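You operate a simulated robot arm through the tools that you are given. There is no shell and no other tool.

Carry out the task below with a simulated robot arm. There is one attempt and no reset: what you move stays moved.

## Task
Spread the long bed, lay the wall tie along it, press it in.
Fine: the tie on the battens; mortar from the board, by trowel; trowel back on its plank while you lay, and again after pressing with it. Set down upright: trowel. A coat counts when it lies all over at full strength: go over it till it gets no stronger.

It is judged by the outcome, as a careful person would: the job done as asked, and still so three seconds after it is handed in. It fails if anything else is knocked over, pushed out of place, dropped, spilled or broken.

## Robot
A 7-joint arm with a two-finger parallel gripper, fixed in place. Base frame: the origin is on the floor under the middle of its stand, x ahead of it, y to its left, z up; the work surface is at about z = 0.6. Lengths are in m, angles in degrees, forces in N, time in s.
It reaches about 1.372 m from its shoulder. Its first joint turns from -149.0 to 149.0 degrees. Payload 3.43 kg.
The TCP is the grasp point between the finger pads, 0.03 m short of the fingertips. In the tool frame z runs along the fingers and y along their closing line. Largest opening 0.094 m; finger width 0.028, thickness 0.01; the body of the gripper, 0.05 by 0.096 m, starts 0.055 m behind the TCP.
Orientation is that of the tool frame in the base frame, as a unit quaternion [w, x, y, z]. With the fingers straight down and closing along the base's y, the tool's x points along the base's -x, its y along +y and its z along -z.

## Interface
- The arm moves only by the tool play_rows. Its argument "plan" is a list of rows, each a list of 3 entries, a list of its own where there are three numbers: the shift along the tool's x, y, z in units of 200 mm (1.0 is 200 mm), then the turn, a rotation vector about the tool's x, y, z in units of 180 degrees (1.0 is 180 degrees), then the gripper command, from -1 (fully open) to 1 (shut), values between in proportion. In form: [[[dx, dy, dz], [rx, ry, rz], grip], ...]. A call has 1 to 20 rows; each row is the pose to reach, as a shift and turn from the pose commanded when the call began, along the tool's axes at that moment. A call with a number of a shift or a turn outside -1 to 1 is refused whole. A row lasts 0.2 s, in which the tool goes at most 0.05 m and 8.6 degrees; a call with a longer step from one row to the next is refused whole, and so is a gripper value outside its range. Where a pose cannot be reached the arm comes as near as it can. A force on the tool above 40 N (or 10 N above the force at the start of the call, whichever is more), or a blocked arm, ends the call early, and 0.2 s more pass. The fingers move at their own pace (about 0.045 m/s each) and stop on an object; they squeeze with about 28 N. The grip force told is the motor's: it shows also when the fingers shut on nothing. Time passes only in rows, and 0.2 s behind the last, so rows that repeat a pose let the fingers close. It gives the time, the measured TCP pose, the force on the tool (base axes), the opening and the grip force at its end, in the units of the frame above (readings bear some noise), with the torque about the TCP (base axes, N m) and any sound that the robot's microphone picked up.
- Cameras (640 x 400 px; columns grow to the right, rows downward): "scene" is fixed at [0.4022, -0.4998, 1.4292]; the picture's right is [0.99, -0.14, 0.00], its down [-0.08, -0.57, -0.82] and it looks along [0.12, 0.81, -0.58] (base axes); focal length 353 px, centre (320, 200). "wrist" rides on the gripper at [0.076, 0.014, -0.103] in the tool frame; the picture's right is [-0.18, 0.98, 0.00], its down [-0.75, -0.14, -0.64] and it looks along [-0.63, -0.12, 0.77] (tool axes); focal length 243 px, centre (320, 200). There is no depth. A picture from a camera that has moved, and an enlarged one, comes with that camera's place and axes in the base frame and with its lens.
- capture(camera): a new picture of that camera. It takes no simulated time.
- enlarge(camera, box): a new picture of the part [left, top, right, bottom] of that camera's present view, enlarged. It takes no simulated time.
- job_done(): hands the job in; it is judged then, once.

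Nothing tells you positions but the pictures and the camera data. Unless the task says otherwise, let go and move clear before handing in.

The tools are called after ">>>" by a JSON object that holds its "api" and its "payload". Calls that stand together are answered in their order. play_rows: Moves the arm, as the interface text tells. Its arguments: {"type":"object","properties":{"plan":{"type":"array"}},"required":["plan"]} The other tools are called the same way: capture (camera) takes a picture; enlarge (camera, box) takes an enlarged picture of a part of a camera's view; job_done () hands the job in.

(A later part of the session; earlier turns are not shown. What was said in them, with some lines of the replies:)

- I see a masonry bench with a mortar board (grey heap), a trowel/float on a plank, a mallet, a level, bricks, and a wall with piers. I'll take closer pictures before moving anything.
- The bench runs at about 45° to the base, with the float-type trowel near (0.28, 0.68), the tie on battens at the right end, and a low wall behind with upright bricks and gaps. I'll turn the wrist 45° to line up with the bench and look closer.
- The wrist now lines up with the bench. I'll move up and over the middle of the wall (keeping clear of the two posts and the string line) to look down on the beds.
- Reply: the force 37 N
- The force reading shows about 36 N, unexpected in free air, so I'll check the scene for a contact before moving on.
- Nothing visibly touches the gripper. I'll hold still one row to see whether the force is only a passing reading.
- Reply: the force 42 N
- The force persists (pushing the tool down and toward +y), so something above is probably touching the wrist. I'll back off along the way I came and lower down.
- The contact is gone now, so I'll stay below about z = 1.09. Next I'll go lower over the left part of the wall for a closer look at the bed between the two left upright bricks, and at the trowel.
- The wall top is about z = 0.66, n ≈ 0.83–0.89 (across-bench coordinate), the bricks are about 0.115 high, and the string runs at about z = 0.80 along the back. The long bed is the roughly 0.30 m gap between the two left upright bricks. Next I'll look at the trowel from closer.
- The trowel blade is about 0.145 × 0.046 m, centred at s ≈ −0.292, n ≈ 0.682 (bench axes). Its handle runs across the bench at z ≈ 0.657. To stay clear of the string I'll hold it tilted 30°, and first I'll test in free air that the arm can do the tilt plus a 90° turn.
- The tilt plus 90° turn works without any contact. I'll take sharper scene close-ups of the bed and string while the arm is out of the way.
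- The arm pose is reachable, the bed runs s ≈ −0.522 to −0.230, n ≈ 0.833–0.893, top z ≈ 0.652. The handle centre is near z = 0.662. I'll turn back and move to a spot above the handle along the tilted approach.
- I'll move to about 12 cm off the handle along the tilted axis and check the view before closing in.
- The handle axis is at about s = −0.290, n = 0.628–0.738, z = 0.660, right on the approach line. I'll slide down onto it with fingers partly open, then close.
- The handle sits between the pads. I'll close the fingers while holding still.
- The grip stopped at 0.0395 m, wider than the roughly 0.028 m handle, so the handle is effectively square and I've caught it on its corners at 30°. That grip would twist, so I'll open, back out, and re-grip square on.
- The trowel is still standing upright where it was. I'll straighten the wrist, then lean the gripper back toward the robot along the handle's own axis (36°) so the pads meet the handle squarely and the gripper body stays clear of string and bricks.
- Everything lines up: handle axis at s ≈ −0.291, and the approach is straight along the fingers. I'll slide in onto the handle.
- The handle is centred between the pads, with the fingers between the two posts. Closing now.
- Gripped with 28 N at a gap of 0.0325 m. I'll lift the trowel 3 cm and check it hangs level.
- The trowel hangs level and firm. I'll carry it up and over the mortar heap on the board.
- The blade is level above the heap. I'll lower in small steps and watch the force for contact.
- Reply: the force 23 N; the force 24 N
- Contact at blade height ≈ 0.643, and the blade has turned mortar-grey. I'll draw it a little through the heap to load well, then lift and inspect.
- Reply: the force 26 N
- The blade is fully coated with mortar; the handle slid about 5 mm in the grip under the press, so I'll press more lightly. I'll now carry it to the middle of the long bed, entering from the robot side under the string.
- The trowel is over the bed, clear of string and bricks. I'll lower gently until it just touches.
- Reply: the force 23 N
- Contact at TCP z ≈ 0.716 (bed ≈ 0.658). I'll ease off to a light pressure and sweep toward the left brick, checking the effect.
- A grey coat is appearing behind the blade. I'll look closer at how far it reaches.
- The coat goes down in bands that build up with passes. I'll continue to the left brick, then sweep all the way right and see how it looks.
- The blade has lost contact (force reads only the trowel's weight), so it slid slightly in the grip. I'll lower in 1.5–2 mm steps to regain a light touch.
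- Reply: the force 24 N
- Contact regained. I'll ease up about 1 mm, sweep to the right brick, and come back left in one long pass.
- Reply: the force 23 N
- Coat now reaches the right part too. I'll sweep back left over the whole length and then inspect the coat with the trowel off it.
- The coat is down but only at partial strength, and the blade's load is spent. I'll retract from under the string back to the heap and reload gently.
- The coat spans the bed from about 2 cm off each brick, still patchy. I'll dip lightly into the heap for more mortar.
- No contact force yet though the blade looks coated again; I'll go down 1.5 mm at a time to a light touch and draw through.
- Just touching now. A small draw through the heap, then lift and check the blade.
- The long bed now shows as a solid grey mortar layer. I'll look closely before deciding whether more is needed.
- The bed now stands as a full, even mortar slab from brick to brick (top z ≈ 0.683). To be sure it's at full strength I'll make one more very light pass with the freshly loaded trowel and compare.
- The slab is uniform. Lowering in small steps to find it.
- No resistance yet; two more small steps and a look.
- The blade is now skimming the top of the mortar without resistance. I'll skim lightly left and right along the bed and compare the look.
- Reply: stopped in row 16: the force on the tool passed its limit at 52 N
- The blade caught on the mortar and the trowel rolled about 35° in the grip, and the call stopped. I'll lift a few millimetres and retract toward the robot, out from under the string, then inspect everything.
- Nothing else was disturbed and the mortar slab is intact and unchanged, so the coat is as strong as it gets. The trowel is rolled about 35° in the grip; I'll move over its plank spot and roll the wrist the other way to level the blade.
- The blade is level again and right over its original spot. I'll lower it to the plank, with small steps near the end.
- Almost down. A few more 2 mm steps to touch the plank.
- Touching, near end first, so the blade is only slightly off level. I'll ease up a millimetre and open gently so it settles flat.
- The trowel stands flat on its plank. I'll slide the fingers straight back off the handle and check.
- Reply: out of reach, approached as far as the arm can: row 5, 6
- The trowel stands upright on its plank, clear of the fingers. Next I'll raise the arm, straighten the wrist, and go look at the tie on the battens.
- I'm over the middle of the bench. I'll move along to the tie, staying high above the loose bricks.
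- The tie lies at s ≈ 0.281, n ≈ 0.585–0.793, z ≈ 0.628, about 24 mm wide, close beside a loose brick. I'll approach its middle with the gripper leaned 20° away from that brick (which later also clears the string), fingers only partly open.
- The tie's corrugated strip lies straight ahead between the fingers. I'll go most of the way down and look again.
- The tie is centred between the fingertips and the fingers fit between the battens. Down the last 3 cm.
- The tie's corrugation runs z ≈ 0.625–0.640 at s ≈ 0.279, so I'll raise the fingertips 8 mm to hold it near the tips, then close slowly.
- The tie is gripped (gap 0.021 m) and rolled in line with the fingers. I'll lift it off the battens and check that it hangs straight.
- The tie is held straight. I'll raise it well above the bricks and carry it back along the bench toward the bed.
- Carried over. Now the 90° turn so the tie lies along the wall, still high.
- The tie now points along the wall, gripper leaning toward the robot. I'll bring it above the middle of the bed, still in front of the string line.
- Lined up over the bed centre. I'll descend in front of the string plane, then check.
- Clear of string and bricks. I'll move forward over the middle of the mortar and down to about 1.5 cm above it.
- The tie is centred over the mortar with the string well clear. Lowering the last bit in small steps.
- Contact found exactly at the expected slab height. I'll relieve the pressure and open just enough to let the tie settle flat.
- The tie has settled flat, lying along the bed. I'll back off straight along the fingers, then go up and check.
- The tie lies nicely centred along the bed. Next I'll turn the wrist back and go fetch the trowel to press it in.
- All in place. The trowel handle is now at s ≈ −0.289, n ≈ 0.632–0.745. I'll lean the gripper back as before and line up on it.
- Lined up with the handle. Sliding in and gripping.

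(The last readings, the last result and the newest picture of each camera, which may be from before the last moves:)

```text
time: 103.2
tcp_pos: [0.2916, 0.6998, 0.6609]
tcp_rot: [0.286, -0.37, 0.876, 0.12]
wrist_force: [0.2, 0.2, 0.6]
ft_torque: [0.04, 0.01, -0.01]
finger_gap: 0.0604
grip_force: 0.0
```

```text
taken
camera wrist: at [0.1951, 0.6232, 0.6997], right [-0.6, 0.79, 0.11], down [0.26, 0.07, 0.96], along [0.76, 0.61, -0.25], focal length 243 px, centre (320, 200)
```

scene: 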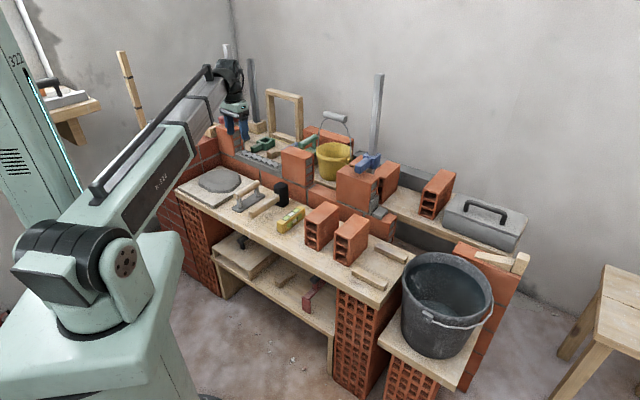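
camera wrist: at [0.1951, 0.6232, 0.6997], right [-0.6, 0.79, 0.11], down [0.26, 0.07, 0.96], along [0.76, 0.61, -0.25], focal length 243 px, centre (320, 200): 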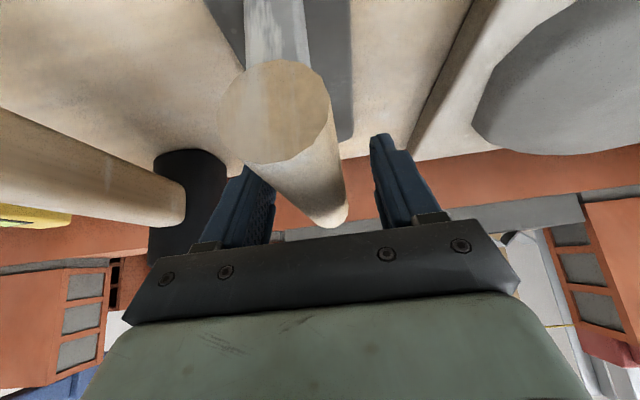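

Handle is between the pads. Closing.

>>> {"api": "play_rows", "payload": {"plan": [[[0, 0, 0], [0, 0, 0], 0], [[0, 0, 0], [0, 0, 0], 0.3], [[0, 0, 0], [0, 0, 0], 0.6], [[0, 0, 0], [0, 0, 0], 1], [[0, 0, 0], [0, 0, 0], 1], [[0, 0, 0], [0, 0, 0], 1]]}}

>>> {"api": "play_rows", "payload": {"plan": [[[-0.03, 0, -0.04], [0, 0, 0], 1], [[-0.074, 0, -0.101], [0, 0, 0], 1], [[-0.147, 0, -0.202], [0, 0, 0], 1], [[-0.22, 0, -0.303], [0, 0, 0], 1], [[-0.294, 0, -0.4045], [0, 0, 0], 1], [[-0.294, 0, -0.4045], [0, 0, 0], 1]]}}

>>> {"api": "capture", "payload": {"camera": "wrist"}}

>>> {"api": "enlarge", "payload": {"camera": "scene", "box": [200, 130, 312, 200]}}

```text
time: 104.5
tcp_pos: [0.2904, 0.6993, 0.6608]
tcp_rot: [0.285, -0.37, 0.876, 0.121]
wrist_force: [0.7, -2.1, 2.1]
ft_torque: [-0.04, 0.02, 0.02]
finger_gap: 0.0322
grip_force: 28.2
```

```text
time: 106.0
tcp_pos: [0.2875, 0.7009, 0.7634]
tcp_rot: [0.285, -0.369, 0.876, 0.12]
wrist_force: [-0.2, 0.2, -1.6]
ft_torque: [0.01, -0.03, 0.02]
finger_gap: 0.0322
grip_force: 27.7
```

```text
taken
camera wrist: at [0.1921, 0.6237, 0.8025], right [-0.6, 0.79, 0.11], down [0.26, 0.07, 0.96], along [0.76, 0.61, -0.25], focal length 243 px, centre (320, 200)
```

wrist: 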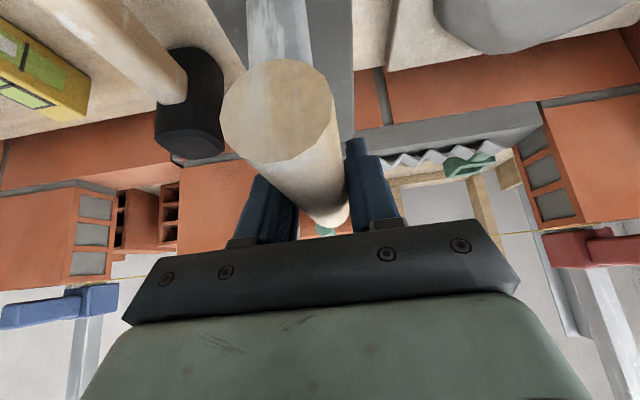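

```text
5.71 times, centred on (256, 165) of scene
camera zoom: at [0.4022, -0.4998, 1.4292], right [0.99, -0.14, 0.0], down [-0.08, -0.57, -0.82], along [0.12, 0.81, -0.58], focal length 2017 px, centre (686, 400)
```

zoom: 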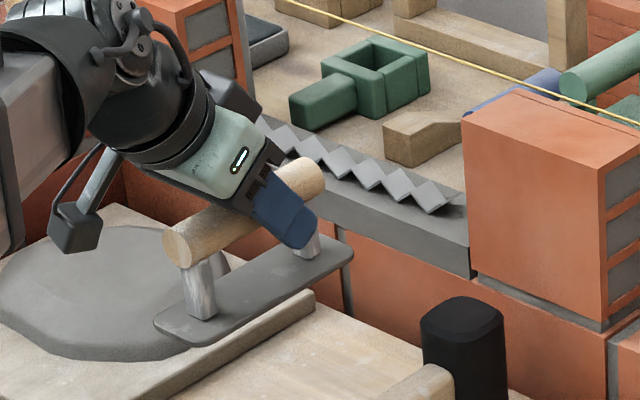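

The trowel is held square and level. I'll bring it over the tie, keeping the handle's end short of the string.

>>> {"api": "play_rows", "payload": {"plan": [[[-0.073, 0.084, 0.0], [0, 0, 0], 1], [[-0.145, 0.168, 0.045], [0, 0, 0], 1], [[-0.218, 0.252, 0.093], [0, 0, 0], 1], [[-0.29, 0.336, 0.142], [0, 0, 0], 1], [[-0.363, 0.42, 0.19], [0, 0, 0], 1], [[-0.47, 0.42, 0.27], [0, 0, 0], 1], [[-0.581, 0.42, 0.349], [0, 0, 0], 1], [[-0.581, 0.42, 0.349], [0, 0, 0], 1]]}}

>>> {"api": "capture", "payload": {"camera": "wrist"}}

>>> {"api": "enlarge", "payload": {"camera": "scene", "box": [216, 120, 312, 180]}}

```text
time: 107.8
tcp_pos: [0.323, 0.8554, 0.7741]
tcp_rot: [0.286, -0.37, 0.876, 0.121]
wrist_force: [0.2, 1.0, -2.1]
ft_torque: [0.03, -0.04, -0.01]
finger_gap: 0.032
grip_force: 27.7
```

```text
taken
camera wrist: at [0.228, 0.778, 0.8153], right [-0.6, 0.79, 0.11], down [0.26, 0.07, 0.96], along [0.76, 0.61, -0.25], focal length 243 px, centre (320, 200)
```

wrist: 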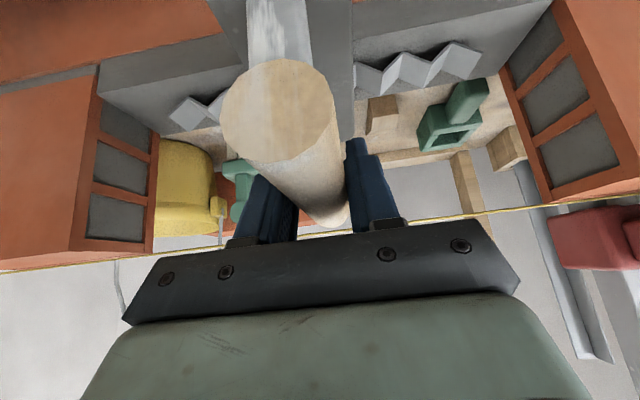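

```text
6.67 times, centred on (264, 150) of scene
camera zoom: at [0.4022, -0.4998, 1.4292], right [0.99, -0.14, 0.0], down [-0.08, -0.57, -0.82], along [0.12, 0.81, -0.58], focal length 2353 px, centre (693, 533)
```

zoom: 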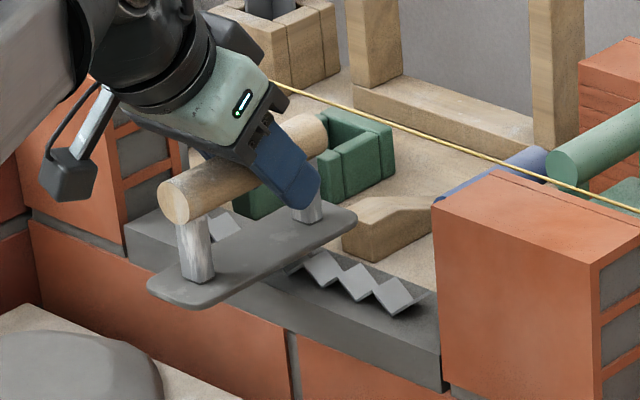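

The blade is above the tie with a margin to the string. Lowering gently to press.

>>> {"api": "play_rows", "payload": {"plan": [[[0.0147, 0, 0.0202], [0, 0, 0], 1], [[0.0294, 0, 0.0405], [0, 0, 0], 1]]}}

>>> {"api": "play_rows", "payload": {"plan": [[[0.0059, 0, 0.0081], [0, 0, 0], 1]]}}

>>> {"api": "play_rows", "payload": {"plan": [[[0.0059, 0, 0.0081], [0, 0, 0], 1]]}}

>>> {"api": "play_rows", "payload": {"plan": [[[0.0044, 0, 0.0061], [0, 0, 0], 1]]}}

```text
time: 108.3
tcp_pos: [0.3222, 0.8541, 0.7647]
tcp_rot: [0.285, -0.369, 0.876, 0.12]
wrist_force: [0.4, 0.3, -2.0]
ft_torque: [0.02, -0.02, 0.03]
finger_gap: 0.0321
grip_force: 28.3
```

```text
time: 108.8
tcp_pos: [0.3231, 0.855, 0.7619]
tcp_rot: [0.286, -0.369, 0.876, 0.12]
wrist_force: [0.6, -0.6, -1.0]
ft_torque: [0.06, -0.08, 0.01]
finger_gap: 0.0321
grip_force: 27.8
```

```text
time: 109.2
tcp_pos: [0.3225, 0.8553, 0.7589]
tcp_rot: [0.285, -0.37, 0.876, 0.12]
wrist_force: [-0.1, -1.0, -1.8]
ft_torque: [0.06, -0.04, -0.01]
finger_gap: 0.0323
grip_force: 28.4
```

```text
time: 109.5
tcp_pos: [0.3229, 0.8536, 0.7559]
tcp_rot: [0.285, -0.369, 0.876, 0.119]
wrist_force: [0.0, 0.0, -1.9]
ft_torque: [0.01, -0.05, 0.03]
finger_gap: 0.0319
grip_force: 28.1
```

Very little resistance yet. Checking the picture before going lower.

>>> {"api": "enlarge", "payload": {"camera": "scene", "box": [216, 120, 312, 180]}}

>>> {"api": "capture", "payload": {"camera": "wrist"}}

```text
6.67 times, centred on (264, 150) of scene
camera zoom: at [0.4022, -0.4998, 1.4292], right [0.99, -0.14, 0.0], down [-0.08, -0.57, -0.82], along [0.12, 0.81, -0.58], focal length 2353 px, centre (693, 533)
```

zoom: 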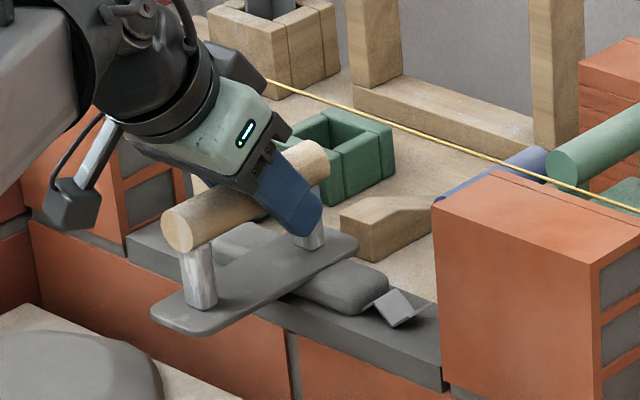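

```text
taken
camera wrist: at [0.2277, 0.7774, 0.7967], right [-0.6, 0.79, 0.11], down [0.26, 0.07, 0.96], along [0.76, 0.61, -0.25], focal length 243 px, centre (320, 200)
```

wrist: 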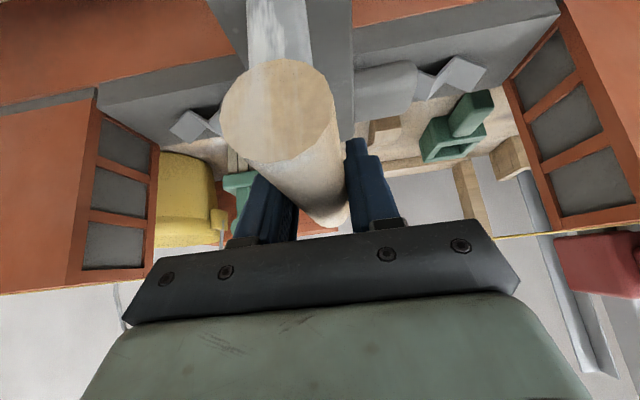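

Mortar has risen around the middle of the tie — it is bedding in. I'll lift off slightly, back away and look at the whole tie.

>>> {"api": "play_rows", "payload": {"plan": [[[-0.0147, 0, -0.0202], [0, 0, 0], 1], [[-0.0235, 0, -0.0324], [0, 0, 0], 1], [[0.08, 0, -0.108], [0, 0, 0], 1], [[0.2, 0, -0.195], [0, 0, 0], 1], [[0.32, 0, -0.282], [0, 0, 0], 1], [[0.44, 0, -0.369], [0, 0, 0], 1], [[0.44, 0, -0.369], [0, 0, 0], 1]]}}

>>> {"api": "enlarge", "payload": {"camera": "scene", "box": [216, 125, 312, 185]}}

>>> {"api": "capture", "payload": {"camera": "wrist"}}

>>> {"api": "enlarge", "payload": {"camera": "wrist", "box": [340, 60, 580, 210]}}

```text
time: 111.2
tcp_pos: [0.2436, 0.7747, 0.7647]
tcp_rot: [0.285, -0.369, 0.876, 0.12]
wrist_force: [0.2, 0.3, -1.4]
ft_torque: [0.03, -0.02, -0.03]
finger_gap: 0.0324
grip_force: 28.3
```

```text
6.67 times, centred on (264, 155) of scene
camera zoom: at [0.4022, -0.4998, 1.4292], right [0.99, -0.14, 0.0], down [-0.08, -0.57, -0.82], along [0.12, 0.81, -0.58], focal length 2353 px, centre (693, 500)
```

zoom: 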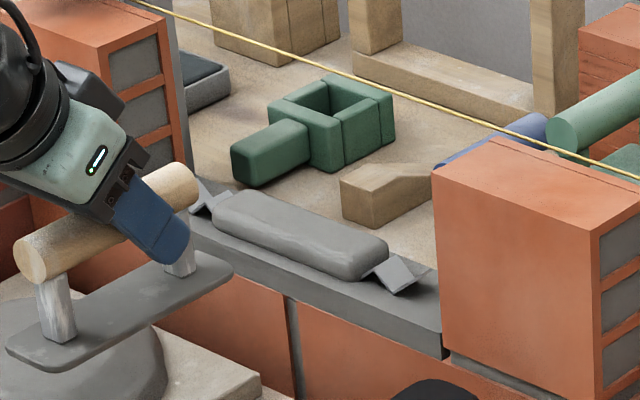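

```text
taken
camera wrist: at [0.1483, 0.6976, 0.8037], right [-0.6, 0.79, 0.11], down [0.26, 0.07, 0.96], along [0.76, 0.6, -0.25], focal length 243 px, centre (320, 200)
```

wrist: 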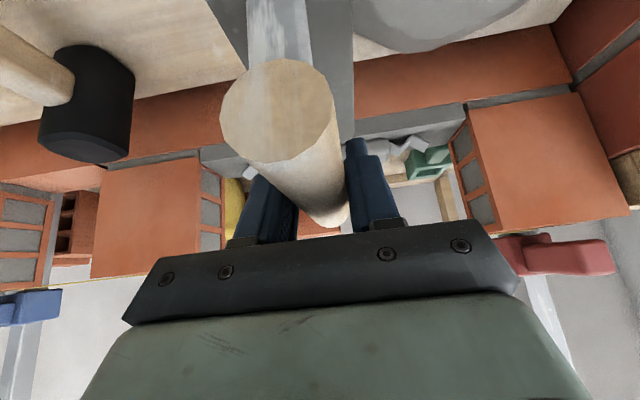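

```text
2.67 times, centred on (460, 135) of wrist
camera zoom: at [0.1483, 0.6976, 0.8037], right [-0.6, 0.79, 0.11], down [0.26, 0.07, 0.96], along [0.76, 0.6, -0.25], focal length 647 px, centre (-53, 373)
```

zoom: 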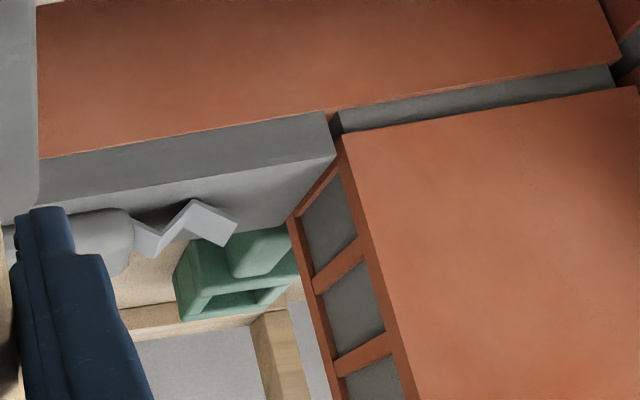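

The tie has sunk about 1 cm evenly at both ends and mortar has closed over its middle. To make sure it is fully bedded, I'll do one more gentle vertical press over the centre and compare.

>>> {"api": "play_rows", "payload": {"plan": [[[-0.116, 0, 0.084], [0, 0, 0], 1], [[-0.232, 0, 0.168], [0, 0, 0], 1], [[-0.348, 0, 0.252], [0, 0, 0], 1], [[-0.4635, 0, 0.3366], [0, 0, 0], 1], [[-0.4635, 0, 0.3366], [0, 0, 0], 1]]}}

>>> {"api": "play_rows", "payload": {"plan": [[[0.0118, 0, 0.0162], [0, 0, 0], 1], [[0.0235, 0, 0.0324], [0, 0, 0], 1]]}}

>>> {"api": "play_rows", "payload": {"plan": [[[0.0059, 0, 0.0081], [0, 0, 0], 1]]}}

>>> {"api": "play_rows", "payload": {"plan": [[[0.0059, 0, 0.0081], [0, 0, 0], 1]]}}

>>> {"api": "enlarge", "payload": {"camera": "scene", "box": [216, 125, 312, 185]}}

```text
time: 112.3
tcp_pos: [0.3213, 0.8555, 0.7664]
tcp_rot: [0.285, -0.369, 0.876, 0.121]
wrist_force: [0.5, -0.1, -2.3]
ft_torque: [0.06, -0.03, -0.01]
finger_gap: 0.0323
grip_force: 27.8
```

```text
time: 113.0
tcp_pos: [0.3232, 0.8557, 0.7579]
tcp_rot: [0.285, -0.37, 0.876, 0.121]
wrist_force: [0.5, 0.2, -3.6]
ft_torque: [0.05, -0.03, -0.03]
finger_gap: 0.0323
grip_force: 28.1
```

```text
time: 113.3
tcp_pos: [0.3224, 0.8554, 0.7547]
tcp_rot: [0.284, -0.37, 0.876, 0.121]
wrist_force: [-0.5, 0.0, -1.7]
ft_torque: [-0.03, -0.04, 0.01]
finger_gap: 0.0321
grip_force: 28.1
```

```text
time: 113.8
tcp_pos: [0.3217, 0.8561, 0.7533]
tcp_rot: [0.286, -0.369, 0.876, 0.12]
wrist_force: [0.7, -0.7, -2.3]
ft_torque: [0.02, -0.01, 0.01]
finger_gap: 0.032
grip_force: 28.4
```

```text
6.67 times, centred on (264, 155) of scene
camera zoom: at [0.4022, -0.4998, 1.4292], right [0.99, -0.14, 0.0], down [-0.08, -0.57, -0.82], along [0.12, 0.81, -0.58], focal length 2353 px, centre (693, 500)
```

zoom: 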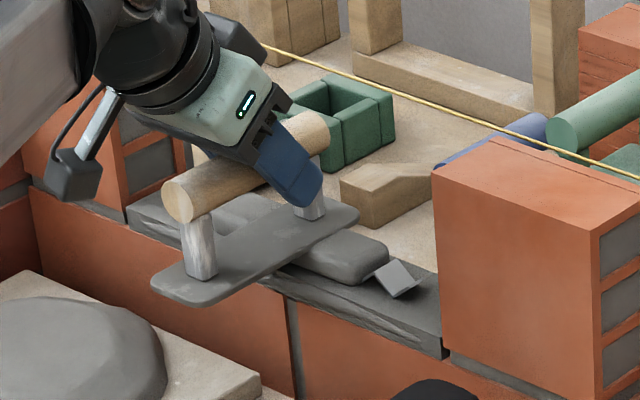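

The mortar edge now also shows a squeezed-out look, so pressing is still having effect. I'll continue down in small steps until there is real resistance.

>>> {"api": "play_rows", "payload": {"plan": [[[0.0059, 0, 0.0081], [0, 0, 0], 1]]}}

>>> {"api": "play_rows", "payload": {"plan": [[[0.0059, 0, 0.0081], [0, 0, 0], 1]]}}

>>> {"api": "enlarge", "payload": {"camera": "scene", "box": [216, 125, 312, 185]}}

```text
time: 114.2
tcp_pos: [0.3219, 0.8559, 0.7526]
tcp_rot: [0.285, -0.37, 0.876, 0.12]
wrist_force: [0.0, -0.4, -2.8]
ft_torque: [0.02, -0.06, 0.01]
finger_gap: 0.032
grip_force: 27.8
```

```text
time: 114.5
tcp_pos: [0.3215, 0.8549, 0.7494]
tcp_rot: [0.285, -0.37, 0.876, 0.12]
wrist_force: [-0.1, -0.1, -2.6]
ft_torque: [0.0, -0.02, 0.01]
finger_gap: 0.0321
grip_force: 28.5
```

```text
6.67 times, centred on (264, 155) of scene
camera zoom: at [0.4022, -0.4998, 1.4292], right [0.99, -0.14, 0.0], down [-0.08, -0.57, -0.82], along [0.12, 0.81, -0.58], focal length 2353 px, centre (693, 500)
```

zoom: 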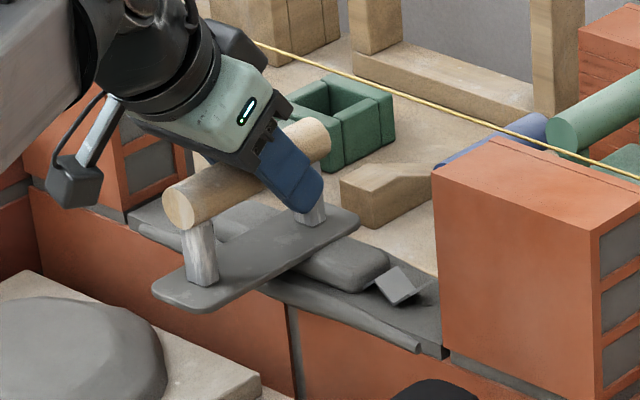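

The bed is now squeezing out and getting thinner, so the tie is well in; I'll stop pressing here, lift off and look.

>>> {"api": "play_rows", "payload": {"plan": [[[-0.0235, 0, -0.0324], [0, 0, 0], 1], [[-0.047, 0, -0.0647], [0, 0, 0], 1], [[0.06, 0, -0.142], [0, 0, 0], 1], [[0.18, 0, -0.229], [0, 0, 0], 1], [[0.3, 0, -0.316], [0, 0, 0], 1], [[0.4165, 0, -0.4013], [0, 0, 0], 1], [[0.4165, 0, -0.4013], [0, 0, 0], 1]]}}

>>> {"api": "enlarge", "payload": {"camera": "scene", "box": [216, 125, 312, 185]}}

>>> {"api": "enlarge", "payload": {"camera": "scene", "box": [236, 145, 300, 185]}}

```text
time: 116.2
tcp_pos: [0.2417, 0.7726, 0.7683]
tcp_rot: [0.285, -0.369, 0.876, 0.12]
wrist_force: [-0.4, 1.0, -2.0]
ft_torque: [0.01, -0.05, -0.03]
finger_gap: 0.0321
grip_force: 28.0
```

```text
6.67 times, centred on (264, 155) of scene
camera zoom: at [0.4022, -0.4998, 1.4292], right [0.99, -0.14, 0.0], down [-0.08, -0.57, -0.82], along [0.12, 0.81, -0.58], focal length 2353 px, centre (693, 500)
```

zoom: 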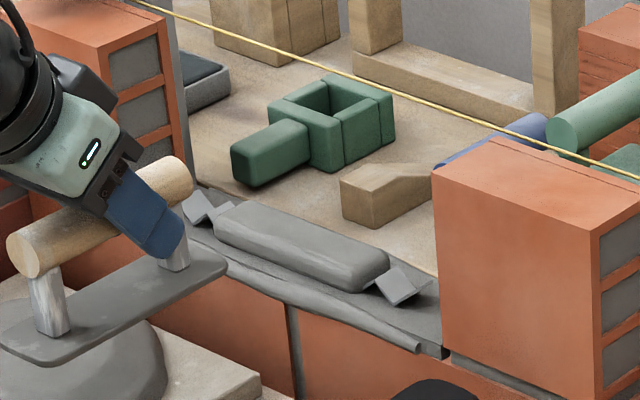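

```text
10.00 times, centred on (268, 165) of scene
camera zoom: at [0.4022, -0.4998, 1.4292], right [0.99, -0.14, 0.0], down [-0.08, -0.57, -0.82], along [0.12, 0.81, -0.58], focal length 3529 px, centre (840, 550)
```

zoom: 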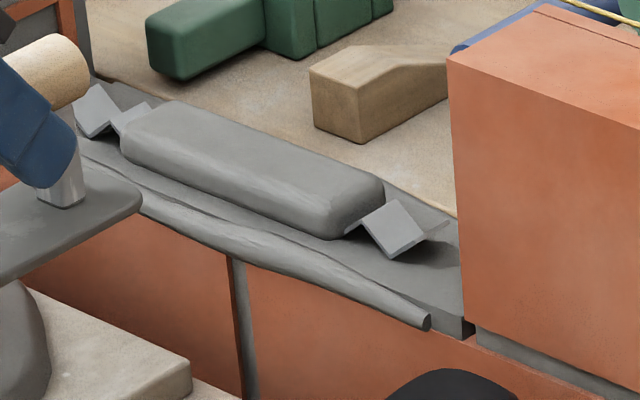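

The bed has closed to about 12 mm, the tie is bedded with mortar over its middle and an even squeeze-out bead. I'll hold a moment to see whether it is still changing.

>>> {"api": "play_rows", "payload": {"plan": [[[0, 0, 0], [0, 0, 0], 1], [[0, 0, 0], [0, 0, 0], 1], [[0, 0, 0], [0, 0, 0], 1], [[0, 0, 0], [0, 0, 0], 1], [[0, 0, 0], [0, 0, 0], 1], [[0, 0, 0], [0, 0, 0], 1], [[0, 0, 0], [0, 0, 0], 1], [[0, 0, 0], [0, 0, 0], 1], [[0, 0, 0], [0, 0, 0], 1], [[0, 0, 0], [0, 0, 0], 1]]}}

>>> {"api": "enlarge", "payload": {"camera": "scene", "box": [236, 145, 300, 185]}}

>>> {"api": "capture", "payload": {"camera": "wrist"}}

```text
time: 118.3
tcp_pos: [0.2405, 0.7735, 0.7694]
tcp_rot: [0.286, -0.37, 0.876, 0.121]
wrist_force: [0.4, 0.0, -2.2]
ft_torque: [0.04, 0.0, -0.01]
finger_gap: 0.032
grip_force: 28.7
```

```text
10.00 times, centred on (268, 165) of scene
camera zoom: at [0.4022, -0.4998, 1.4292], right [0.99, -0.14, 0.0], down [-0.08, -0.57, -0.82], along [0.12, 0.81, -0.58], focal length 3529 px, centre (840, 550)
```

zoom: 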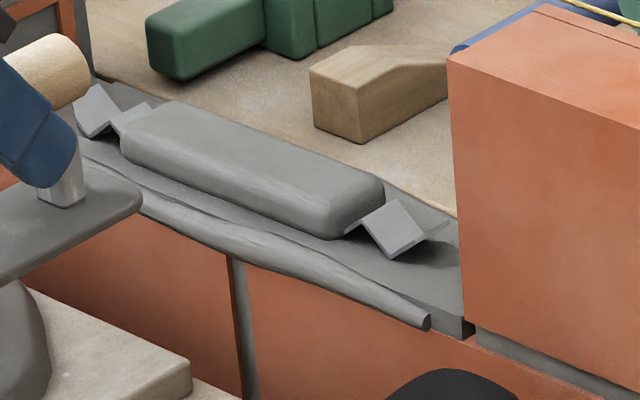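

```text
taken
camera wrist: at [0.1457, 0.6964, 0.8087], right [-0.6, 0.79, 0.11], down [0.26, 0.07, 0.96], along [0.76, 0.61, -0.25], focal length 243 px, centre (320, 200)
```

wrist: 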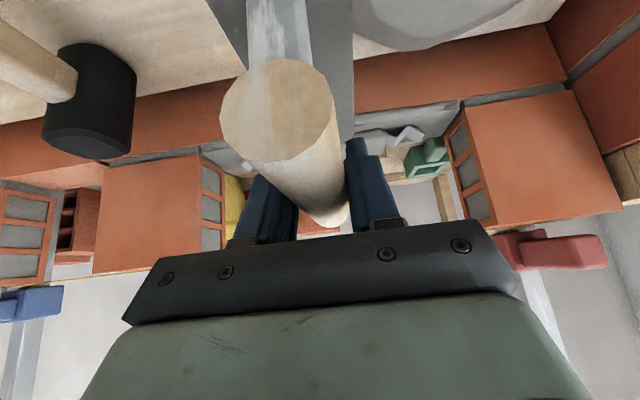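

No further change on its own. I'll do one verification press at the same place to see whether it goes in any further.

>>> {"api": "play_rows", "payload": {"plan": [[[-0.116, 0, 0.084], [0, 0, 0], 1], [[-0.232, 0, 0.168], [0, 0, 0], 1], [[-0.348, 0, 0.252], [0, 0, 0], 1], [[-0.4635, 0, 0.3366], [0, 0, 0], 1], [[-0.4635, 0, 0.3366], [0, 0, 0], 1]]}}

>>> {"api": "play_rows", "payload": {"plan": [[[0.0147, 0, 0.0202], [0, 0, 0], 1], [[0.0294, 0, 0.0405], [0, 0, 0], 1], [[0.0441, 0, 0.0607], [0, 0, 0], 1], [[0.0529, 0, 0.0728], [0, 0, 0], 1], [[0.0529, 0, 0.0728], [0, 0, 0], 1]]}}

>>> {"api": "enlarge", "payload": {"camera": "scene", "box": [216, 125, 312, 185]}}

```text
time: 119.5
tcp_pos: [0.3217, 0.8587, 0.7672]
tcp_rot: [0.286, -0.369, 0.876, 0.12]
wrist_force: [-0.1, -0.1, -2.0]
ft_torque: [0.03, -0.02, 0.02]
finger_gap: 0.032
grip_force: 28.1
```

```text
time: 120.8
tcp_pos: [0.3221, 0.8565, 0.7484]
tcp_rot: [0.286, -0.369, 0.876, 0.12]
wrist_force: [-0.7, 0.4, -1.8]
ft_torque: [0.04, -0.02, 0.0]
finger_gap: 0.032
grip_force: 27.3
```

```text
6.67 times, centred on (264, 155) of scene
camera zoom: at [0.4022, -0.4998, 1.4292], right [0.99, -0.14, 0.0], down [-0.08, -0.57, -0.82], along [0.12, 0.81, -0.58], focal length 2353 px, centre (693, 500)
```

zoom: 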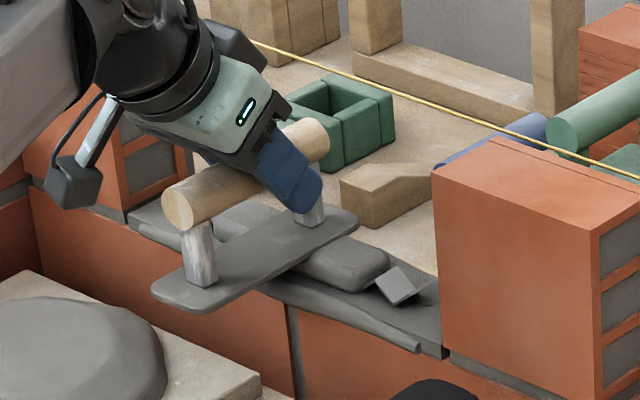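

No change from before. A couple of slightly lower steps to feel for resistance.

>>> {"api": "play_rows", "payload": {"plan": [[[0.0074, 0, 0.0101], [0, 0, 0], 1], [[0.0088, 0, 0.0121], [0, 0, 0], 1]]}}

>>> {"api": "play_rows", "payload": {"plan": [[[0.0059, 0, 0.0081], [0, 0, 0], 1]]}}

>>> {"api": "enlarge", "payload": {"camera": "scene", "box": [216, 125, 312, 185]}}

```text
time: 121.3
tcp_pos: [0.324, 0.8563, 0.7448]
tcp_rot: [0.286, -0.369, 0.876, 0.12]
wrist_force: [-0.1, -0.5, -2.6]
ft_torque: [0.0, -0.02, 0.01]
finger_gap: 0.0321
grip_force: 27.7
```

```text
time: 121.8
tcp_pos: [0.3234, 0.8555, 0.7424]
tcp_rot: [0.285, -0.369, 0.876, 0.12]
wrist_force: [-0.4, -0.3, -2.1]
ft_torque: [0.0, -0.05, 0.0]
finger_gap: 0.0323
grip_force: 27.5
```

```text
6.67 times, centred on (264, 155) of scene
camera zoom: at [0.4022, -0.4998, 1.4292], right [0.99, -0.14, 0.0], down [-0.08, -0.57, -0.82], along [0.12, 0.81, -0.58], focal length 2353 px, centre (693, 500)
```

zoom: 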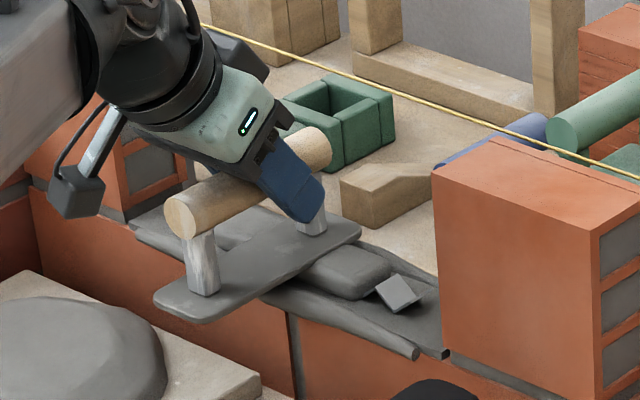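

It does go further in as I press, with almost no resistance. I'll lift off and examine before deciding on more.

>>> {"api": "play_rows", "payload": {"plan": [[[-0.0294, 0, -0.0405], [0, 0, 0], 1], [[-0.0676, 0, -0.093], [0, 0, 0], 1], [[0.04, 0, -0.17], [0, 0, 0], 1], [[0.16, 0, -0.258], [0, 0, 0], 1], [[0.28, 0, -0.345], [0, 0, 0], 1], [[0.3959, 0, -0.4296], [0, 0, 0], 1], [[0.3959, 0, -0.4296], [0, 0, 0], 1]]}}

>>> {"api": "enlarge", "payload": {"camera": "scene", "box": [236, 145, 300, 185]}}

>>> {"api": "enlarge", "payload": {"camera": "scene", "box": [260, 155, 300, 180]}}

>>> {"api": "capture", "payload": {"camera": "wrist"}}

```text
time: 123.3
tcp_pos: [0.2423, 0.7728, 0.7671]
tcp_rot: [0.285, -0.368, 0.877, 0.12]
wrist_force: [-0.1, 0.2, -1.9]
ft_torque: [0.05, -0.02, 0.0]
finger_gap: 0.0324
grip_force: 27.9
```

```text
10.00 times, centred on (268, 165) of scene
camera zoom: at [0.4022, -0.4998, 1.4292], right [0.99, -0.14, 0.0], down [-0.08, -0.57, -0.82], along [0.12, 0.81, -0.58], focal length 3529 px, centre (840, 550)
```

zoom: 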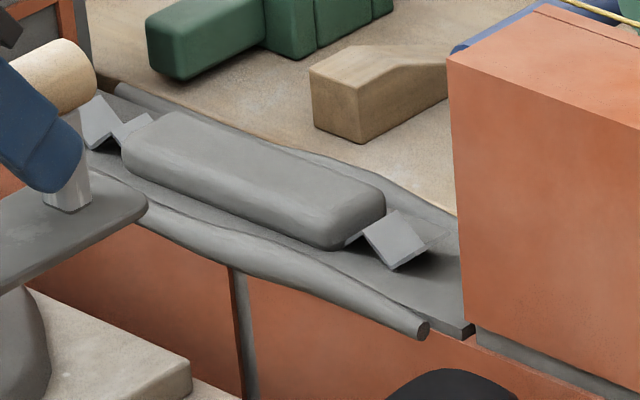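

```text
16.00 times, centred on (280, 168) of scene
camera zoom: at [0.4022, -0.4998, 1.4292], right [0.99, -0.14, 0.0], down [-0.08, -0.57, -0.82], along [0.12, 0.81, -0.58], focal length 5647 px, centre (960, 720)
```

zoom: 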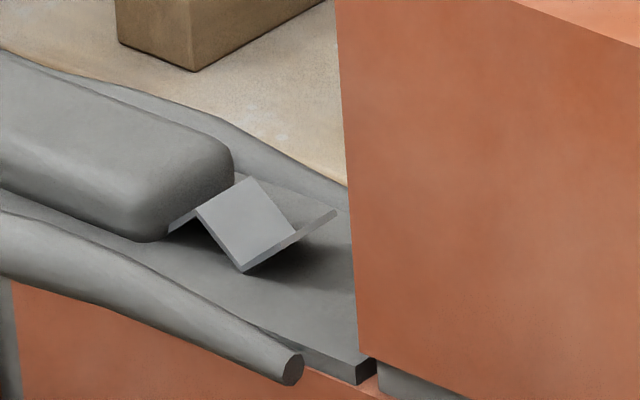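

```text
taken
camera wrist: at [0.1478, 0.6964, 0.8063], right [-0.6, 0.79, 0.11], down [0.26, 0.07, 0.96], along [0.76, 0.6, -0.25], focal length 243 px, centre (320, 200)
```

wrist: 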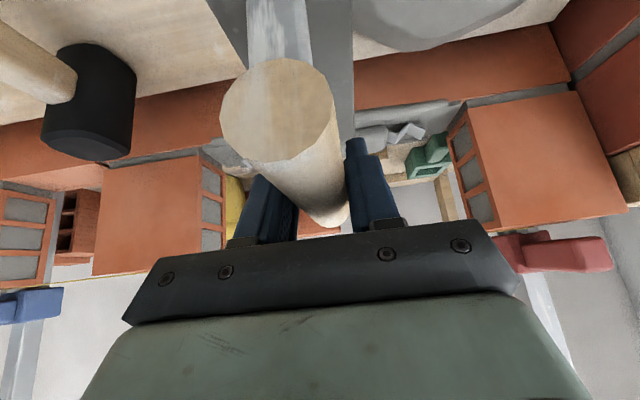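

The tie's lower edge has reached the brick and mortar has closed around it, so it is fully pressed in. Now I'll return the trowel to its plank.

>>> {"api": "play_rows", "payload": {"plan": [[[0.018, -0.108, -0.013], [0, 0, 0], 1], [[0.036, -0.215, -0.026], [0, 0, 0], 1], [[0.055, -0.323, -0.04], [0, 0, 0], 1], [[0.0728, -0.43, -0.053], [0, 0, 0], 1], [[0.0728, -0.43, -0.053], [0, 0, 0], 1]]}}

>>> {"api": "capture", "payload": {"camera": "wrist"}}

>>> {"api": "enlarge", "payload": {"camera": "scene", "box": [200, 135, 312, 205]}}

```text
time: 124.5
tcp_pos: [0.2917, 0.6976, 0.7656]
tcp_rot: [0.285, -0.369, 0.876, 0.12]
wrist_force: [0.7, 0.7, -2.9]
ft_torque: [0.01, -0.01, 0.01]
finger_gap: 0.032
grip_force: 28.2
```

```text
taken
camera wrist: at [0.1963, 0.6212, 0.8051], right [-0.6, 0.79, 0.11], down [0.26, 0.07, 0.96], along [0.76, 0.61, -0.25], focal length 243 px, centre (320, 200)
```

wrist: 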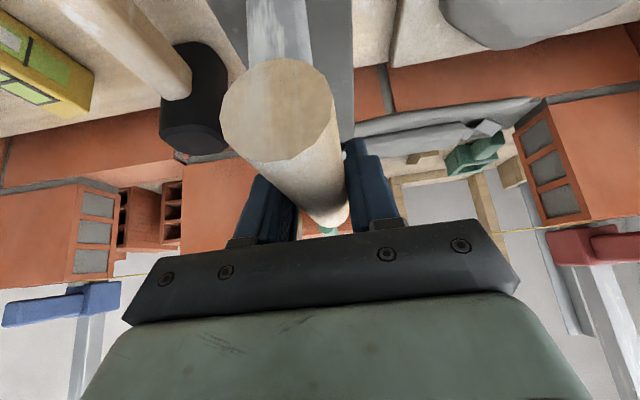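

```text
5.71 times, centred on (256, 170) of scene
camera zoom: at [0.4022, -0.4998, 1.4292], right [0.99, -0.14, 0.0], down [-0.08, -0.57, -0.82], along [0.12, 0.81, -0.58], focal length 2017 px, centre (686, 371)
```

zoom: 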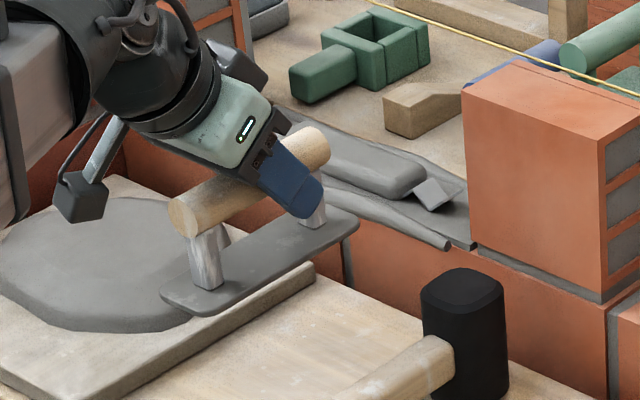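

Over its spot. Lowering to the plank.

>>> {"api": "play_rows", "payload": {"plan": [[[0.06, 0.005, 0.083], [0, 0, 0], 1], [[0.12, 0.008, 0.165], [0, 0, 0], 1], [[0.18, 0.01, 0.248], [0, 0, 0], 1], [[0.24, 0.01, 0.33], [0, 0, 0], 1], [[0.282, 0.01, 0.388], [0, 0, 0], 1], [[0.282, 0.01, 0.388], [0, 0, 0], 1]]}}

>>> {"api": "play_rows", "payload": {"plan": [[[0.0059, 0, 0.0081], [0, 0, 0], 1], [[0.0088, 0, 0.0121], [0, 0, 0], 1]]}}

>>> {"api": "play_rows", "payload": {"plan": [[[0.0044, 0, 0.0061], [0, 0, 0], 1]]}}

>>> {"api": "play_rows", "payload": {"plan": [[[0.0044, 0, 0.0061], [0, 0, 0], 1]]}}

```text
time: 126.0
tcp_pos: [0.2908, 0.7007, 0.6685]
tcp_rot: [0.286, -0.369, 0.876, 0.121]
wrist_force: [0.2, -0.4, -1.3]
ft_torque: [0.03, -0.02, 0.02]
finger_gap: 0.0322
grip_force: 28.1
```

```text
time: 126.5
tcp_pos: [0.2909, 0.7027, 0.6662]
tcp_rot: [0.286, -0.368, 0.876, 0.12]
wrist_force: [-0.2, 0.5, -2.2]
ft_torque: [-0.02, -0.04, -0.01]
finger_gap: 0.0322
grip_force: 27.8
```

```text
time: 127.0
tcp_pos: [0.2894, 0.7015, 0.6653]
tcp_rot: [0.286, -0.369, 0.876, 0.12]
wrist_force: [0.6, 1.1, -2.5]
ft_torque: [0.01, -0.02, -0.03]
finger_gap: 0.0323
grip_force: 28.1
```

```text
time: 127.3
tcp_pos: [0.2899, 0.7007, 0.6639]
tcp_rot: [0.285, -0.369, 0.876, 0.12]
wrist_force: [0.3, -0.3, -1.4]
ft_torque: [0.01, -0.01, -0.01]
finger_gap: 0.0323
grip_force: 27.7
```

>>> {"api": "play_rows", "payload": {"plan": [[[0.0044, 0, 0.0061], [0, 0, 0], 1]]}}

>>> {"api": "play_rows", "payload": {"plan": [[[0.0044, 0, 0.0061], [0, 0, 0], 1]]}}

>>> {"api": "enlarge", "payload": {"camera": "scene", "box": [200, 145, 312, 215]}}

```text
time: 127.8
tcp_pos: [0.2893, 0.7023, 0.6616]
tcp_rot: [0.285, -0.369, 0.876, 0.12]
wrist_force: [-0.2, -0.6, -1.7]
ft_torque: [0.04, -0.01, -0.02]
finger_gap: 0.0324
grip_force: 28.1
```

```text
time: 128.2
tcp_pos: [0.2889, 0.7024, 0.6598]
tcp_rot: [0.285, -0.37, 0.876, 0.12]
wrist_force: [-0.2, -0.1, -0.4]
ft_torque: [-0.17, 0.11, -0.02]
finger_gap: 0.0321
grip_force: 27.9
```

```text
5.71 times, centred on (256, 180) of scene
camera zoom: at [0.4022, -0.4998, 1.4292], right [0.99, -0.14, 0.0], down [-0.08, -0.57, -0.82], along [0.12, 0.81, -0.58], focal length 2017 px, centre (686, 314)
```

zoom: 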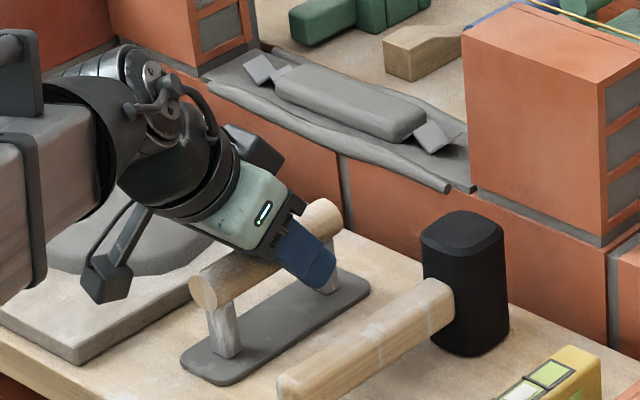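

The blade is resting on the plank. Opening gently and checking it stays.

>>> {"api": "play_rows", "payload": {"plan": [[[0, 0, 0], [0, 0, 0], 0.28], [[0, 0, 0], [0, 0, 0], 0.15], [[0, 0, 0], [0, 0, 0], 0.0], [[0, 0, 0], [0, 0, 0], -0.15], [[0, 0, 0], [0, 0, 0], -0.28], [[0, 0, 0], [0, 0, 0], -0.28], [[0, 0, 0], [0, 0, 0], -0.28]]}}

>>> {"api": "capture", "payload": {"camera": "wrist"}}

>>> {"api": "enlarge", "payload": {"camera": "scene", "box": [200, 145, 312, 215]}}

```text
time: 129.8
tcp_pos: [0.29, 0.7016, 0.6602]
tcp_rot: [0.285, -0.369, 0.876, 0.12]
wrist_force: [0.1, 0.0, 0.1]
ft_torque: [-0.01, 0.03, -0.03]
finger_gap: 0.0601
grip_force: 0.0
```

```text
taken
camera wrist: at [0.1945, 0.625, 0.7], right [-0.6, 0.79, 0.11], down [0.26, 0.07, 0.96], along [0.76, 0.61, -0.25], focal length 243 px, centre (320, 200)
```

wrist: 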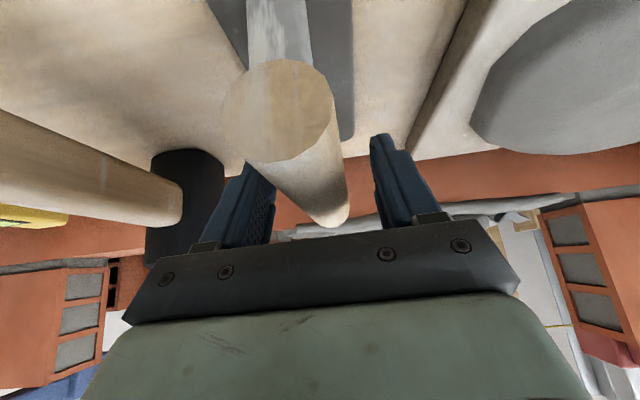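

```text
5.71 times, centred on (256, 180) of scene
camera zoom: at [0.4022, -0.4998, 1.4292], right [0.99, -0.14, 0.0], down [-0.08, -0.57, -0.82], along [0.12, 0.81, -0.58], focal length 2017 px, centre (686, 314)
```

zoom: 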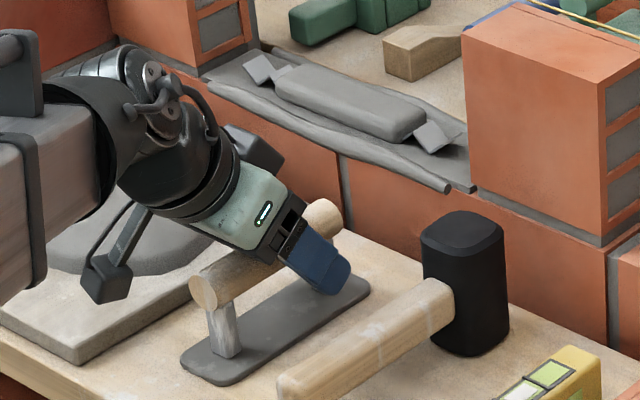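

The trowel stands upright by itself. Backing the fingers straight off, then up and clear.

>>> {"api": "play_rows", "payload": {"plan": [[[0, 0, -0.08], [0, 0, 0], -0.28], [[0, 0, -0.18], [0, 0, 0], -0.28], [[0, 0, -0.32], [0, 0, 0], -0.28], [[0, 0, -0.5], [0, 0, 0], -0.28], [[0, 0, -0.7], [0, 0, 0], -0.28], [[-0.12, 0, -0.86], [0, 0, 0], -0.28], [[-0.26, 0, -1.0], [0, 0, 0], -0.28]]}}

>>> {"api": "capture", "payload": {"camera": "scene"}}

>>> {"api": "enlarge", "payload": {"camera": "scene", "box": [200, 135, 312, 205]}}

>>> {"api": "enlarge", "payload": {"camera": "scene", "box": [280, 160, 440, 260]}}

>>> {"api": "capture", "payload": {"camera": "wrist"}}

```text
time: 131.3
tcp_pos: [0.2383, 0.6484, 0.8561]
tcp_rot: [0.285, -0.369, 0.876, 0.121]
wrist_force: [0.6, 0.1, 0.2]
ft_torque: [0.01, -0.01, -0.02]
finger_gap: 0.0604
grip_force: 0.2
```

```text
taken
```

scene: 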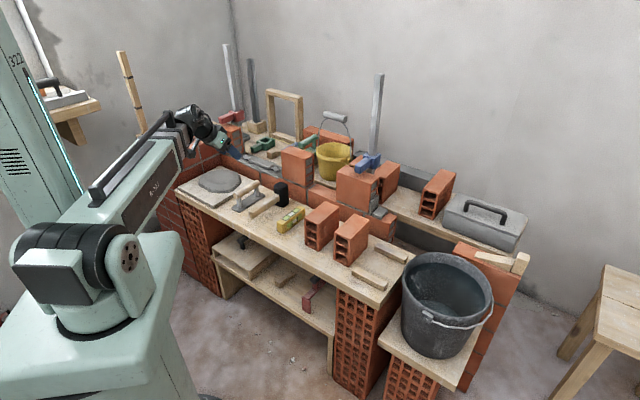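

```text
5.71 times, centred on (256, 170) of scene
camera zoom: at [0.4022, -0.4998, 1.4292], right [0.99, -0.14, 0.0], down [-0.08, -0.57, -0.82], along [0.12, 0.81, -0.58], focal length 2017 px, centre (686, 371)
```

zoom: 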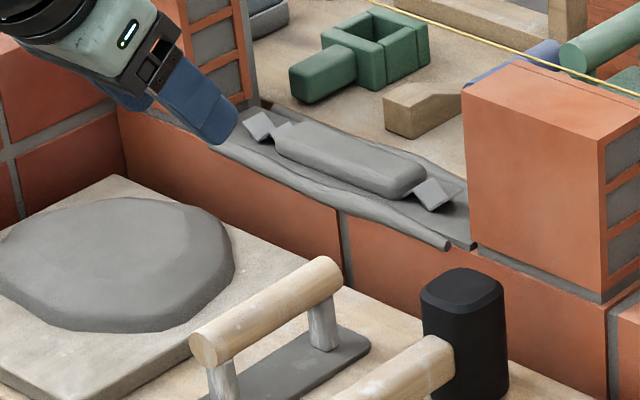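

```text
4.00 times, centred on (360, 210) of scene
camera zoom: at [0.4022, -0.4998, 1.4292], right [0.99, -0.14, 0.0], down [-0.08, -0.57, -0.82], along [0.12, 0.81, -0.58], focal length 1412 px, centre (160, 160)
```

zoom: 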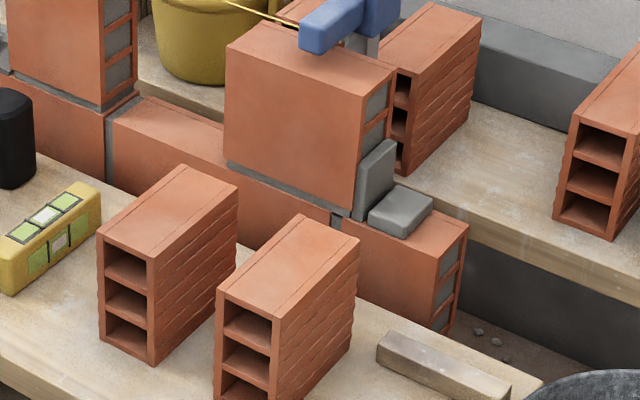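

```text
taken
camera wrist: at [0.1436, 0.5719, 0.8964], right [-0.6, 0.79, 0.11], down [0.26, 0.07, 0.96], along [0.76, 0.61, -0.25], focal length 243 px, centre (320, 200)
```

wrist: 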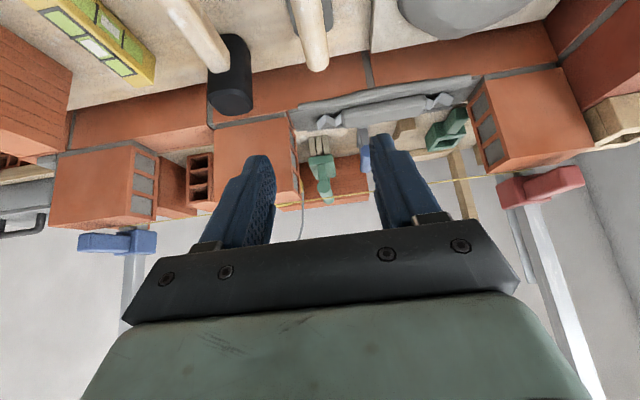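

Everything stands in place. I'll straighten the wrist, move up and take a last look down on the bed and trowel.

>>> {"api": "play_rows", "payload": {"plan": [[[-0.1, 0.06, -0.06], [0, 0.04, 0], -0.28], [[-0.2, 0.12, -0.12], [0, 0.08, 0], -0.28], [[-0.3, 0.18, -0.18], [0, 0.12, 0], -0.28], [[-0.4, 0.24, -0.24], [0, 0.16, 0], -0.28], [[-0.5, 0.3, -0.3], [0, 0.2, 0], -0.28], [[-0.5, 0.3, -0.3], [0, 0.2, 0], -0.28]]}}

>>> {"api": "capture", "payload": {"camera": "wrist"}}

>>> {"api": "enlarge", "payload": {"camera": "wrist", "box": [200, 60, 440, 210]}}

>>> {"api": "capture", "payload": {"camera": "scene"}}

```text
time: 132.8
tcp_pos: [0.2274, 0.7203, 0.9619]
tcp_rot: [0.0, -0.388, 0.922, 0.0]
wrist_force: [-0.4, 0.5, -0.7]
ft_torque: [0.04, 0.0, 0.0]
finger_gap: 0.0602
grip_force: 0.0
```

```text
taken
camera wrist: at [0.1633, 0.6764, 1.0665], right [-0.57, 0.82, 0.0], down [0.63, 0.44, 0.64], along [0.53, 0.37, -0.77], focal length 243 px, centre (320, 200)
```

wrist: 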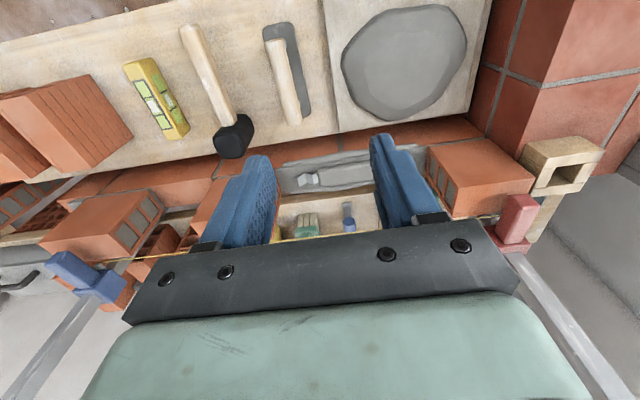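

```text
2.67 times, centred on (320, 135) of wrist
camera zoom: at [0.1633, 0.6764, 1.0665], right [-0.57, 0.82, 0.0], down [0.63, 0.44, 0.64], along [0.53, 0.37, -0.77], focal length 647 px, centre (320, 373)
```

zoom: 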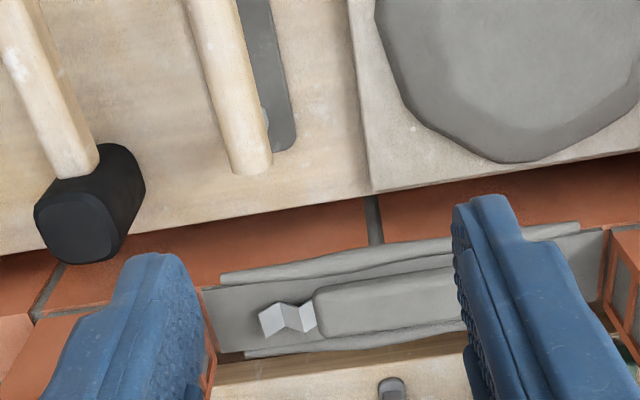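

```text
taken
```

scene: 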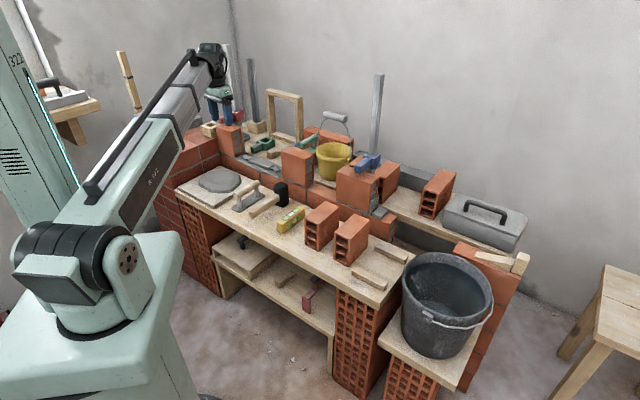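

The long bed is covered from brick to brick, with the tie pressed in along it. The trowel stands upright on its plank, nothing else has moved, and the arm is clear, so I'm handing the job in.

>>> {"api": "job_done", "payload": {}}

```text
The job is handed in.
```

The job is handed in: the long bed is spread, the tie from the battens lies along it pressed in, and the trowel is back upright on its plank. I haven't seen the verdict.

- **Bed:** I took mortar from the board twice with the trowel. After those passes the bed showed as a solid, even slab from brick to brick. I took that as full strength, because a further light skim made no difference to its look.
- **Trowel slip:** During that last skim the blade caught on the mortar and the trowel rolled about 35° in the grip. I levelled it, set it down upright, and picked it up again square. Nothing else was touched.
- **Tie:** It lies centred along the bed with a few centimetres clear at each end, and the trowel was on its plank while I laid it. I pressed in three goes at the middle, until the tie had sunk almost to the brick.
- **Squeeze-out:** The last two presses thinned the bed from about 24 mm to 8 mm and pushed a bead of mortar out along both edges. I saw none fall. The bed may be thinner than you wanted.

In the last pictures the string, bricks, battens and other tools were where they started. The gripper was open and clear.
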